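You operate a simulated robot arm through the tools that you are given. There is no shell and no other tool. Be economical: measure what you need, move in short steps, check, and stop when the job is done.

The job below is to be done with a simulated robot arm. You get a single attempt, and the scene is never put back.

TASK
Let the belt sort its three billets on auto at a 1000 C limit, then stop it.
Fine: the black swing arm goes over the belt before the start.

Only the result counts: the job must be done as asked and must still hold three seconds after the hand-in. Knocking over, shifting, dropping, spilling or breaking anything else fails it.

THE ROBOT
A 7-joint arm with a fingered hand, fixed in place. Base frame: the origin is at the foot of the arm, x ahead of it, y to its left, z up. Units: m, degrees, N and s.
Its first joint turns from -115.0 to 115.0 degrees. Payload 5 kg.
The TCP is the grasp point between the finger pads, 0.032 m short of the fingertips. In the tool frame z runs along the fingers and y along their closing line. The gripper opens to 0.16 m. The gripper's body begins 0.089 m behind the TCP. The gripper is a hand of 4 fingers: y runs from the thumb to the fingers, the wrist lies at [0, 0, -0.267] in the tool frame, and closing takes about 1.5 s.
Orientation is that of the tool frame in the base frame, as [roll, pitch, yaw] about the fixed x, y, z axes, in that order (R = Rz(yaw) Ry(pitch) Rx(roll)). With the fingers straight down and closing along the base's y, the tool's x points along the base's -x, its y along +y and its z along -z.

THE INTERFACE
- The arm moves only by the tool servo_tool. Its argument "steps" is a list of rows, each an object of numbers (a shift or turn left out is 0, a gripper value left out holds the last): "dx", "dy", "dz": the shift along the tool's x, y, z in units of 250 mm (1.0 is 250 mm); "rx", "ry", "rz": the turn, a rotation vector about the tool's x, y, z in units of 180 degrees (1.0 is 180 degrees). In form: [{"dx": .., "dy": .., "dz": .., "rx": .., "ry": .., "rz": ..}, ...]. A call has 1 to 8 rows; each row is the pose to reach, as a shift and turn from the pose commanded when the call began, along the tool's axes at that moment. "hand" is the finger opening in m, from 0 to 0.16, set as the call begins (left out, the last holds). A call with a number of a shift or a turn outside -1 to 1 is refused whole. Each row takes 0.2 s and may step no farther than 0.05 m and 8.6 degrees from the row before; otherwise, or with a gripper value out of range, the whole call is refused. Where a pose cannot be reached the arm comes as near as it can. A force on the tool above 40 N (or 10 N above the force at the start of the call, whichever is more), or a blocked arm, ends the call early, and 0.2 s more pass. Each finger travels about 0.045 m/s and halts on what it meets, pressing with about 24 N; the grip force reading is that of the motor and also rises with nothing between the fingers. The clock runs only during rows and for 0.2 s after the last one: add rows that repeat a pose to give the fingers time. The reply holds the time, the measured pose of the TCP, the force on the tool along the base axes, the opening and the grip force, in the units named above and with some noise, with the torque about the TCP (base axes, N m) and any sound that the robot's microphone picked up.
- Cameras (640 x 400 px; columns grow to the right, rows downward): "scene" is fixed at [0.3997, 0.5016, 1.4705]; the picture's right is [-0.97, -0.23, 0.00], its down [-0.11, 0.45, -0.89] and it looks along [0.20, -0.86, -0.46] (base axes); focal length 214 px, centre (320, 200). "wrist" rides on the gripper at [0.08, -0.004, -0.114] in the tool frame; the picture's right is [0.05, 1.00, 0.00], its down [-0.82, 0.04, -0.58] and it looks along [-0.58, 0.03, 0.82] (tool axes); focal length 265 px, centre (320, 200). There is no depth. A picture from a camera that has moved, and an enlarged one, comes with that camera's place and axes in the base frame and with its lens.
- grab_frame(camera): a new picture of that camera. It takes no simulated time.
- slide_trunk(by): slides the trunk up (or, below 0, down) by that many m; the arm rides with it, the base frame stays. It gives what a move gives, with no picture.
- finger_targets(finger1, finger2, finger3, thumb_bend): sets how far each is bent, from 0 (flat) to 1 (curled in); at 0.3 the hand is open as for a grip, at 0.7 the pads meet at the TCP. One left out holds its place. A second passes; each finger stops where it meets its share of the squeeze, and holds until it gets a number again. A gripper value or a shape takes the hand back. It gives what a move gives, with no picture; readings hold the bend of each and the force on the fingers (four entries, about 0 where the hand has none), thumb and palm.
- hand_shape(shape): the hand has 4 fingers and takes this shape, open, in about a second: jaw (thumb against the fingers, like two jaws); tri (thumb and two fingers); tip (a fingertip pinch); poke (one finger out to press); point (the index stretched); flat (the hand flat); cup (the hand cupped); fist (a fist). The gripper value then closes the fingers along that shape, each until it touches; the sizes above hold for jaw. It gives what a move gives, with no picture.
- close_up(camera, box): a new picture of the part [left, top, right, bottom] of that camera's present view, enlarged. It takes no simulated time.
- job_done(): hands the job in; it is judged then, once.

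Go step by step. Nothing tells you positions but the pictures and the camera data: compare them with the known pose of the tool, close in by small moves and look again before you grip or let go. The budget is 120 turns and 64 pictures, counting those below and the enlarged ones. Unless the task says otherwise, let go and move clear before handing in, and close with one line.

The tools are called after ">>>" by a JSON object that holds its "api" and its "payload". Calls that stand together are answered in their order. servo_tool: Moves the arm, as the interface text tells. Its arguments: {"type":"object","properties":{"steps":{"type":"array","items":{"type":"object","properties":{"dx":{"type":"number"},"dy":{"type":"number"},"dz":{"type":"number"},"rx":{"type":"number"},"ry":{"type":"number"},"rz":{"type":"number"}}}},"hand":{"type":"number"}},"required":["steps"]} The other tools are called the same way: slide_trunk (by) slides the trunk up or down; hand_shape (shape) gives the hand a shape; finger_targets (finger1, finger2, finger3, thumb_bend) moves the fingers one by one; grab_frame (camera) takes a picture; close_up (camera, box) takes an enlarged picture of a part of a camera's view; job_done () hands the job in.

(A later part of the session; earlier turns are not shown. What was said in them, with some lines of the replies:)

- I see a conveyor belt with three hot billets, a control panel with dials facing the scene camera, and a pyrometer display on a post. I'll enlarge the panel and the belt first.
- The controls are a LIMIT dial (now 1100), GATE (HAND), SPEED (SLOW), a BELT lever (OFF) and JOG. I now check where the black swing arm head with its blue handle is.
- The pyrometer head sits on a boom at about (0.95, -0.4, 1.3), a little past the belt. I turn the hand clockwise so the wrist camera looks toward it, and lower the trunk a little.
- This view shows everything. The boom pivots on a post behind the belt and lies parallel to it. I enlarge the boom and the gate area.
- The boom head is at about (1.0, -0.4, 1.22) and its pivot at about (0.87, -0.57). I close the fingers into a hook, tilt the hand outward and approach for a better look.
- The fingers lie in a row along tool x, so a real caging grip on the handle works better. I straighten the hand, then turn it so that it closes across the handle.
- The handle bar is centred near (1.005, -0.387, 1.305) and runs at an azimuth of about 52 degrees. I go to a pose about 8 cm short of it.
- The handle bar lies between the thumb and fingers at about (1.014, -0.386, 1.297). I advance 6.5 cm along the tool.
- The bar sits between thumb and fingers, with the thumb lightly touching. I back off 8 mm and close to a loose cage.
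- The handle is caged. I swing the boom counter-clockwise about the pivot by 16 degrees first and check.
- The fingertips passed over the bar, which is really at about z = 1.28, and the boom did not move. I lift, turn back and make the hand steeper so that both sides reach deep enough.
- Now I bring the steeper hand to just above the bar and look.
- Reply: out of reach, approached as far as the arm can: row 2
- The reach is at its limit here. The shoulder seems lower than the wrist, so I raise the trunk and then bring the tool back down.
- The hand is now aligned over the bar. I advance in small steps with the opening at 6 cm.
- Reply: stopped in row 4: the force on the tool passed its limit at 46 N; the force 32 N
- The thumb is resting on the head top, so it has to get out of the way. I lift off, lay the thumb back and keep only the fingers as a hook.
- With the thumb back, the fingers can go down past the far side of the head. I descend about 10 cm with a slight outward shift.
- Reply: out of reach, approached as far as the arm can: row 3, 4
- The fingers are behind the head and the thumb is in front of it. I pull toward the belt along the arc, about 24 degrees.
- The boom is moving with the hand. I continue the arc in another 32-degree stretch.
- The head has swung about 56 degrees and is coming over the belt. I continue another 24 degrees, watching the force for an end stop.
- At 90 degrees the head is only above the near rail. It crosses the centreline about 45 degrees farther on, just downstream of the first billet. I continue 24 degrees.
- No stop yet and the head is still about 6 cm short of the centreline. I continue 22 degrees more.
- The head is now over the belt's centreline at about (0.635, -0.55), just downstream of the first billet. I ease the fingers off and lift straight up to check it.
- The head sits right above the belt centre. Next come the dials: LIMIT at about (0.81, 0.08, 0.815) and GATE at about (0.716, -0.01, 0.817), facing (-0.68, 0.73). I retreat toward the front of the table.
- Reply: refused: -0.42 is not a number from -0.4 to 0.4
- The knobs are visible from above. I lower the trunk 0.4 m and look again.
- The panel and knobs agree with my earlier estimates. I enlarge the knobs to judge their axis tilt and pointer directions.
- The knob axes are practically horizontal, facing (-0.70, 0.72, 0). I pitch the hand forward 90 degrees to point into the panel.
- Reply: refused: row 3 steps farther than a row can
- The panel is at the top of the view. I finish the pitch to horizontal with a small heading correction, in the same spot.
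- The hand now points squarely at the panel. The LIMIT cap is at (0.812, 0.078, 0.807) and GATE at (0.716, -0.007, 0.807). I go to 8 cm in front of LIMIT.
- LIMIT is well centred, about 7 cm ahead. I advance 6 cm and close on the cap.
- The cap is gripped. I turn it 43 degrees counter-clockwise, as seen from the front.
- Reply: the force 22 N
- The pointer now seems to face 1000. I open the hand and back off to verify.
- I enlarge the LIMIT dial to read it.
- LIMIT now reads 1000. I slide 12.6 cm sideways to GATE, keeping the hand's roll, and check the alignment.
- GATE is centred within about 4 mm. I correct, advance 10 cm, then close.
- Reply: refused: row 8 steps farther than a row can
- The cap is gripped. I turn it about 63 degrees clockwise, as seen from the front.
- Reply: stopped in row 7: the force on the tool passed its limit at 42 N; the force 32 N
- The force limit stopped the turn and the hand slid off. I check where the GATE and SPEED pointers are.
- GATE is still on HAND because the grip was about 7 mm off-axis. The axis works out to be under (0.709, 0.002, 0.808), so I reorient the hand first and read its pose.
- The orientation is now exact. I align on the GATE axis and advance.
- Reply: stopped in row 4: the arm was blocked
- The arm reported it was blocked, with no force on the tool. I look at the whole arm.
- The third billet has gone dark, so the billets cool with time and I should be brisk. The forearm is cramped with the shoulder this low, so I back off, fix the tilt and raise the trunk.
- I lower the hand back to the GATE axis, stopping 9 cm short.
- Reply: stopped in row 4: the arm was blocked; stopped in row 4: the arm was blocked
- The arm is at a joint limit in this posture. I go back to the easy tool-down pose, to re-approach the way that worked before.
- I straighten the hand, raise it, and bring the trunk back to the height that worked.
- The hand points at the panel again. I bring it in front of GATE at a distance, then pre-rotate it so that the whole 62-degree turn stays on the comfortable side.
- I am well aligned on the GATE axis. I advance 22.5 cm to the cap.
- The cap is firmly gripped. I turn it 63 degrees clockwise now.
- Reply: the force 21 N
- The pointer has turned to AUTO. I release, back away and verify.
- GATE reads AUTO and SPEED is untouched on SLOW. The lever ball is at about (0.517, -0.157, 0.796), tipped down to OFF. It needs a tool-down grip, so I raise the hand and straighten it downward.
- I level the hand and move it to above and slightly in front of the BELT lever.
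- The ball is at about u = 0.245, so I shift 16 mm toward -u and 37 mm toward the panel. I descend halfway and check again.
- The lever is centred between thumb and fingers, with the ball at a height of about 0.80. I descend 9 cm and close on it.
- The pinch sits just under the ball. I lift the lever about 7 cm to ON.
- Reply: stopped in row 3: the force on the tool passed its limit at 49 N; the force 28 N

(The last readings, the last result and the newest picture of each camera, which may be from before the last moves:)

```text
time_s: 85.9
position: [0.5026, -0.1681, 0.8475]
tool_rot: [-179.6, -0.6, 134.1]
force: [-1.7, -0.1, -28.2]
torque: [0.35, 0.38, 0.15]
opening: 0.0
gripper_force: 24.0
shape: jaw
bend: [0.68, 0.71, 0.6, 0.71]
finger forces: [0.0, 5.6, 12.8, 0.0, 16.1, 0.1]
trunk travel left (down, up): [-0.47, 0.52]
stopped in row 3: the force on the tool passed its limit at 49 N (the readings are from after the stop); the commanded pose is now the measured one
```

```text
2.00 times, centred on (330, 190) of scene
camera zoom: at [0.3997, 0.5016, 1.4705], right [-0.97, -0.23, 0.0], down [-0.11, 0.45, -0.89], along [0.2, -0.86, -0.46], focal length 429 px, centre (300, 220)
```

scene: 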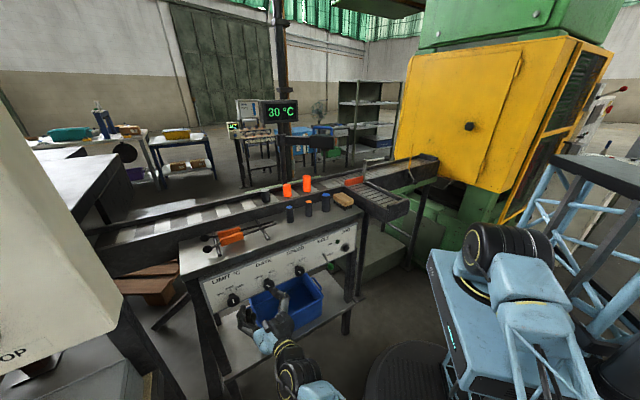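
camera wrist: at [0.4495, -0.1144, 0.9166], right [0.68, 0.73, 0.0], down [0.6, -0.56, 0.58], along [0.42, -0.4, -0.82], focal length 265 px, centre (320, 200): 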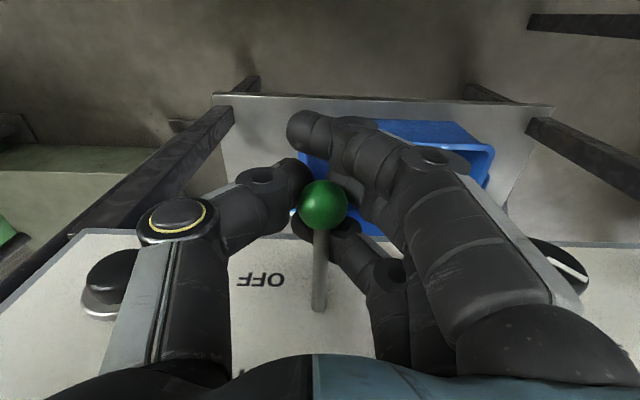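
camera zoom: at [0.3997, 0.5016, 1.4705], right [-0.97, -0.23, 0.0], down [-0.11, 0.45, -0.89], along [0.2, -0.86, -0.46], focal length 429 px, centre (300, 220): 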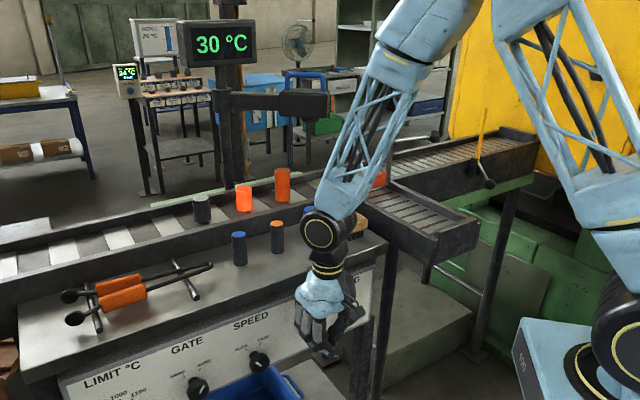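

The billets have shifted about 5 px, so the belt is running with the lever against its ON stop. I relax the lift a little and let time pass.

>>> {"api": "servo_tool", "payload": {"steps": [{"dz": 0.02}, {"dz": 0.02}, {"dz": 0.02}, {"dz": 0.02}, {"dz": 0.02}, {"dz": 0.02}, {"dz": 0.02}, {"dz": 0.02}]}}

>>> {"api": "servo_tool", "payload": {"steps": [{"dz": 0}, {"dz": 0}, {"dz": 0}, {"dz": 0}, {"dz": 0}, {"dz": 0}, {"dz": 0}, {"dz": 0}], "hand": 0.08}}

>>> {"api": "close_up", "payload": {"camera": "scene", "box": [220, 90, 440, 290]}}

```text
time_s: 87.7
position: [0.503, -0.1684, 0.8447]
tool_rot: [-179.7, -0.3, 134.1]
force: [-8.4, 1.0, -4.3]
torque: [0.13, 0.16, 0.14]
opening: 0.0
gripper_force: 24.4
shape: jaw
bend: [0.68, 0.71, 0.63, 0.72]
finger forces: [0.1, 0.1, 8.0, 0.0, 15.2, 0.0]
trunk travel left (down, up): [-0.47, 0.52]
```

```text
time_s: 89.5
position: [0.5039, -0.1671, 0.8446]
tool_rot: [-179.7, -0.4, 134.2]
force: [0.3, 1.0, 0.1]
torque: [-0.02, -0.02, 0.0]
opening: 0.0796
gripper_force: 0.0
shape: jaw
bend: [0.72, 0.72, 0.72, 0.7]
finger forces: [0.1, 0.0, 0.0, 0.0, 0.0, 0.1]
trunk travel left (down, up): [-0.47, 0.52]
```

```text
2.00 times, centred on (330, 190) of scene
camera zoom: at [0.3997, 0.5016, 1.4705], right [-0.97, -0.23, 0.0], down [-0.11, 0.45, -0.89], along [0.2, -0.86, -0.46], focal length 429 px, centre (300, 220)
```

zoom: 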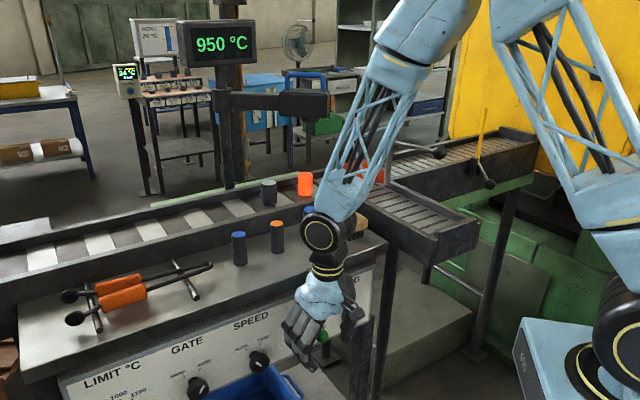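

The pyrometer reads 950 °C as a billet passes, so the sorting works. I raise the open hand clear of the ball, close it above, and let the belt run on.

>>> {"api": "servo_tool", "payload": {"steps": [{"dz": -0.12}, {"dz": -0.24}, {"dz": -0.36}, {"dz": -0.36}, {"dz": -0.36}, {"dz": -0.36}, {"dz": -0.36}, {"dz": -0.36}]}}

>>> {"api": "servo_tool", "payload": {"steps": [{"dz": 0}, {"dz": 0}, {"dz": 0}, {"dz": 0}, {"dz": 0}, {"dz": 0}, {"dz": 0}, {"dz": 0}], "hand": 0.0}}

>>> {"api": "servo_tool", "payload": {"steps": [{"dz": 0}, {"dz": 0}, {"dz": 0}, {"dz": 0}, {"dz": 0}, {"dz": 0}, {"dz": 0}, {"dz": 0}]}}

>>> {"api": "servo_tool", "payload": {"steps": [{"dz": 0}, {"dz": 0}, {"dz": 0}, {"dz": 0}, {"dz": 0}, {"dz": 0}, {"dz": 0}, {"dz": 0}]}}

>>> {"api": "servo_tool", "payload": {"steps": [{"dz": 0}, {"dz": 0}, {"dz": 0}, {"dz": 0}, {"dz": 0}, {"dz": 0}, {"dz": 0}, {"dz": 0}]}}

>>> {"api": "close_up", "payload": {"camera": "scene", "box": [230, 80, 450, 280]}}

```text
time_s: 91.3
position: [0.5026, -0.1667, 0.9335]
tool_rot: [-179.7, -0.3, 134.1]
force: [-0.1, -0.5, -0.1]
torque: [-0.01, 0.0, 0.06]
opening: 0.0796
gripper_force: 0.1
shape: jaw
bend: [0.72, 0.72, 0.72, 0.7]
finger forces: [0.0, 0.0, 0.0, 0.1, 0.0, 0.0]
trunk travel left (down, up): [-0.47, 0.52]
```

```text
time_s: 93.1
position: [0.5034, -0.1679, 0.9316]
tool_rot: [-179.7, -0.3, 134.1]
force: [-0.2, 1.2, -0.6]
torque: [0.01, -0.01, 0.01]
opening: 0.0001
gripper_force: 23.8
shape: jaw
bend: [0.68, 0.63, 0.68, 0.66]
finger forces: [0.0, 0.1, 0.1, 0.1, 0.0, 0.0]
trunk travel left (down, up): [-0.47, 0.52]
```

```text
time_s: 94.9
position: [0.5031, -0.1686, 0.9331]
tool_rot: [-179.7, -0.2, 134.1]
force: [-1.2, 0.0, -0.7]
torque: [0.01, 0.03, -0.04]
opening: 0.0
gripper_force: 24.5
shape: jaw
bend: [0.68, 0.63, 0.68, 0.66]
finger forces: [0.0, 0.1, 0.0, 0.0, 0.0, 0.0]
trunk travel left (down, up): [-0.47, 0.52]
```

```text
time_s: 96.7
position: [0.5024, -0.1678, 0.933]
tool_rot: [-179.7, -0.3, 134.0]
force: [0.7, 0.0, 0.6]
torque: [-0.01, -0.03, -0.02]
opening: 0.0
gripper_force: 24.2
shape: jaw
bend: [0.68, 0.63, 0.68, 0.66]
finger forces: [0.1, 0.0, 0.0, 0.0, 0.0, 0.0]
trunk travel left (down, up): [-0.47, 0.52]
```

```text
time_s: 98.5
position: [0.5025, -0.167, 0.933]
tool_rot: [-179.7, -0.3, 134.1]
force: [-0.4, -0.7, -0.2]
torque: [-0.06, 0.0, 0.04]
opening: 0.0
gripper_force: 24.5
shape: jaw
bend: [0.68, 0.63, 0.68, 0.66]
finger forces: [0.0, 0.1, 0.0, 0.0, 0.1, 0.0]
trunk travel left (down, up): [-0.47, 0.52]
```

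```text
2.00 times, centred on (340, 180) of scene
camera zoom: at [0.3997, 0.5016, 1.4705], right [-0.97, -0.23, 0.0], down [-0.11, 0.45, -0.89], along [0.2, -0.86, -0.46], focal length 429 px, centre (280, 240)
```

zoom: 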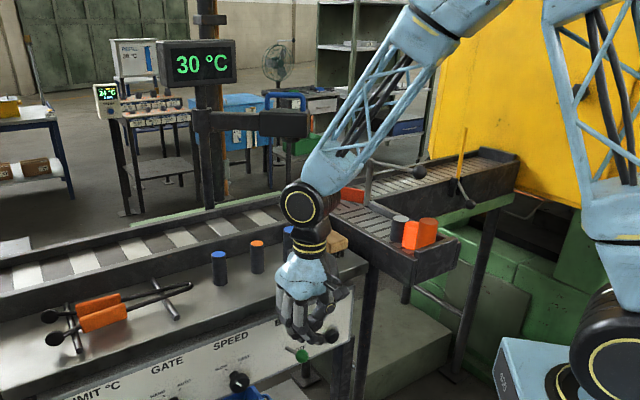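

All three billets have been diverted onto the side chute and rest at its end, with nothing left on the belt. The lever ball is up at ON, so I press it down to stop the belt.

>>> {"api": "servo_tool", "payload": {"steps": [{"dz": 0.08}, {"dz": 0.16}, {"dz": 0.22}, {"dz": 0.28}, {"dz": 0.33}, {"dz": 0.37}]}}

>>> {"api": "close_up", "payload": {"camera": "wrist", "box": [180, 100, 480, 340]}}

```text
time_s: 99.9
position: [0.5031, -0.1682, 0.8426]
tool_rot: [-179.7, -0.1, 134.2]
force: [0.1, 1.3, 18.7]
torque: [0.07, -0.16, -0.02]
opening: 0.0002
gripper_force: 23.4
shape: jaw
bend: [0.68, 0.63, 0.68, 0.67]
finger forces: [0.0, 23.1, 0.1, 0.0, 0.0, 0.0]
trunk travel left (down, up): [-0.47, 0.52]
```

```text
1.67 times, centred on (330, 220) of wrist
camera zoom: at [0.4468, -0.1125, 0.957], right [0.68, 0.73, 0.0], down [0.6, -0.56, 0.58], along [0.42, -0.39, -0.82], focal length 442 px, centre (303, 167)
```

zoom: 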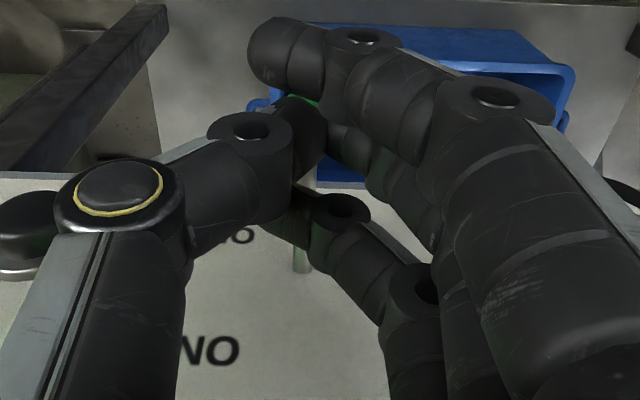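

The lever is down, with 19 N on the finger at about the OFF height. I press a few millimetres more to be sure, then lift clear and check.

>>> {"api": "servo_tool", "payload": {"steps": [{"dz": 0.015}, {"dz": 0.03}]}}

>>> {"api": "servo_tool", "payload": {"steps": [{"dz": -0.15}, {"dz": -0.3}, {"dz": -0.45}, {"dz": -0.6, "dx": 0.1}, {"dz": -0.75, "dx": 0.25}, {"dz": -0.9, "dx": 0.4}]}}

>>> {"api": "close_up", "payload": {"camera": "scene", "box": [200, 90, 440, 310]}}

```text
time_s: 100.4
position: [0.5037, -0.1689, 0.8425]
tool_rot: [-179.9, 0.2, 134.1]
force: [-9.0, 4.6, 32.5]
torque: [0.1, 0.08, 0.05]
opening: 0.0001
gripper_force: 24.0
shape: jaw
bend: [0.68, 0.65, 0.68, 0.68]
finger forces: [0.1, 26.3, 0.0, 0.0, 31.1, 0.0]
trunk travel left (down, up): [-0.47, 0.52]
stopped in row 2: the force on the tool passed its limit at 46 N (the readings are from after the stop); the commanded pose is now the measured one
```

```text
refused: row 5 steps farther than a row can; nothing moved
```

```text
1.82 times, centred on (320, 200) of scene
camera zoom: at [0.3997, 0.5016, 1.4705], right [-0.97, -0.23, 0.0], down [-0.11, 0.45, -0.89], along [0.2, -0.86, -0.46], focal length 390 px, centre (320, 200)
```

zoom: 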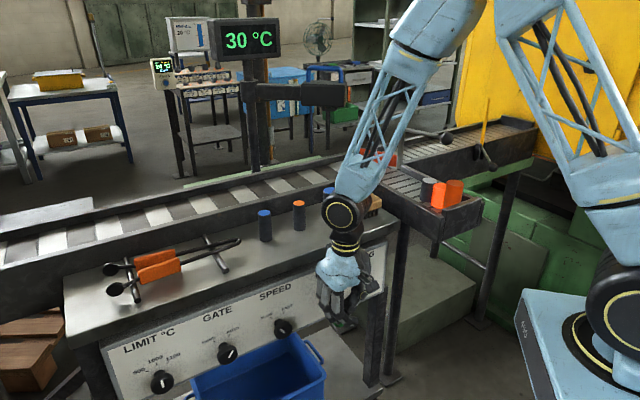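

The lever hit its lower stop. I lift clear in smaller steps and use the last picture to check it.

>>> {"api": "servo_tool", "payload": {"steps": [{"dz": -0.15}, {"dz": -0.3}, {"dz": -0.45}, {"dz": -0.55, "dx": 0.1}, {"dz": -0.65, "dx": 0.25}, {"dz": -0.75, "dx": 0.4}, {"dz": -0.85, "dx": 0.55}]}}

>>> {"api": "close_up", "payload": {"camera": "wrist", "box": [160, 60, 480, 320]}}

```text
time_s: 102.0
position: [0.409, -0.0677, 1.0553]
tool_rot: [-179.9, -0.2, 134.3]
force: [0.2, 0.6, 1.0]
torque: [-0.01, -0.01, 0.04]
opening: 0.0
gripper_force: 24.4
shape: jaw
bend: [0.68, 0.63, 0.68, 0.68]
finger forces: [0.1, 0.0, 0.1, 0.0, 0.0, 0.1]
trunk travel left (down, up): [-0.47, 0.52]
```

```text
refused: no pictures are left
```

I can take no more pictures, but I pressed the lever to its hard lower stop at the height it had when it was OFF, and the hand is clear. I hand in now.

>>> {"api": "job_done", "payload": {}}

```text
The job is handed in.
```

I swung the pyrometer arm over the belt, set LIMIT to 1000 and GATE to AUTO, and started the belt. All three billets ended up on the side chute, and I pressed the lever back to OFF. Two doubts remain: the billets cooled while I worked (one pyrometer reading caught was 950 °C), so they may have sorted differently from a faster run. I had no pictures left to confirm the final OFF position, but the lever reached its lower stop at about the height it had at the start.
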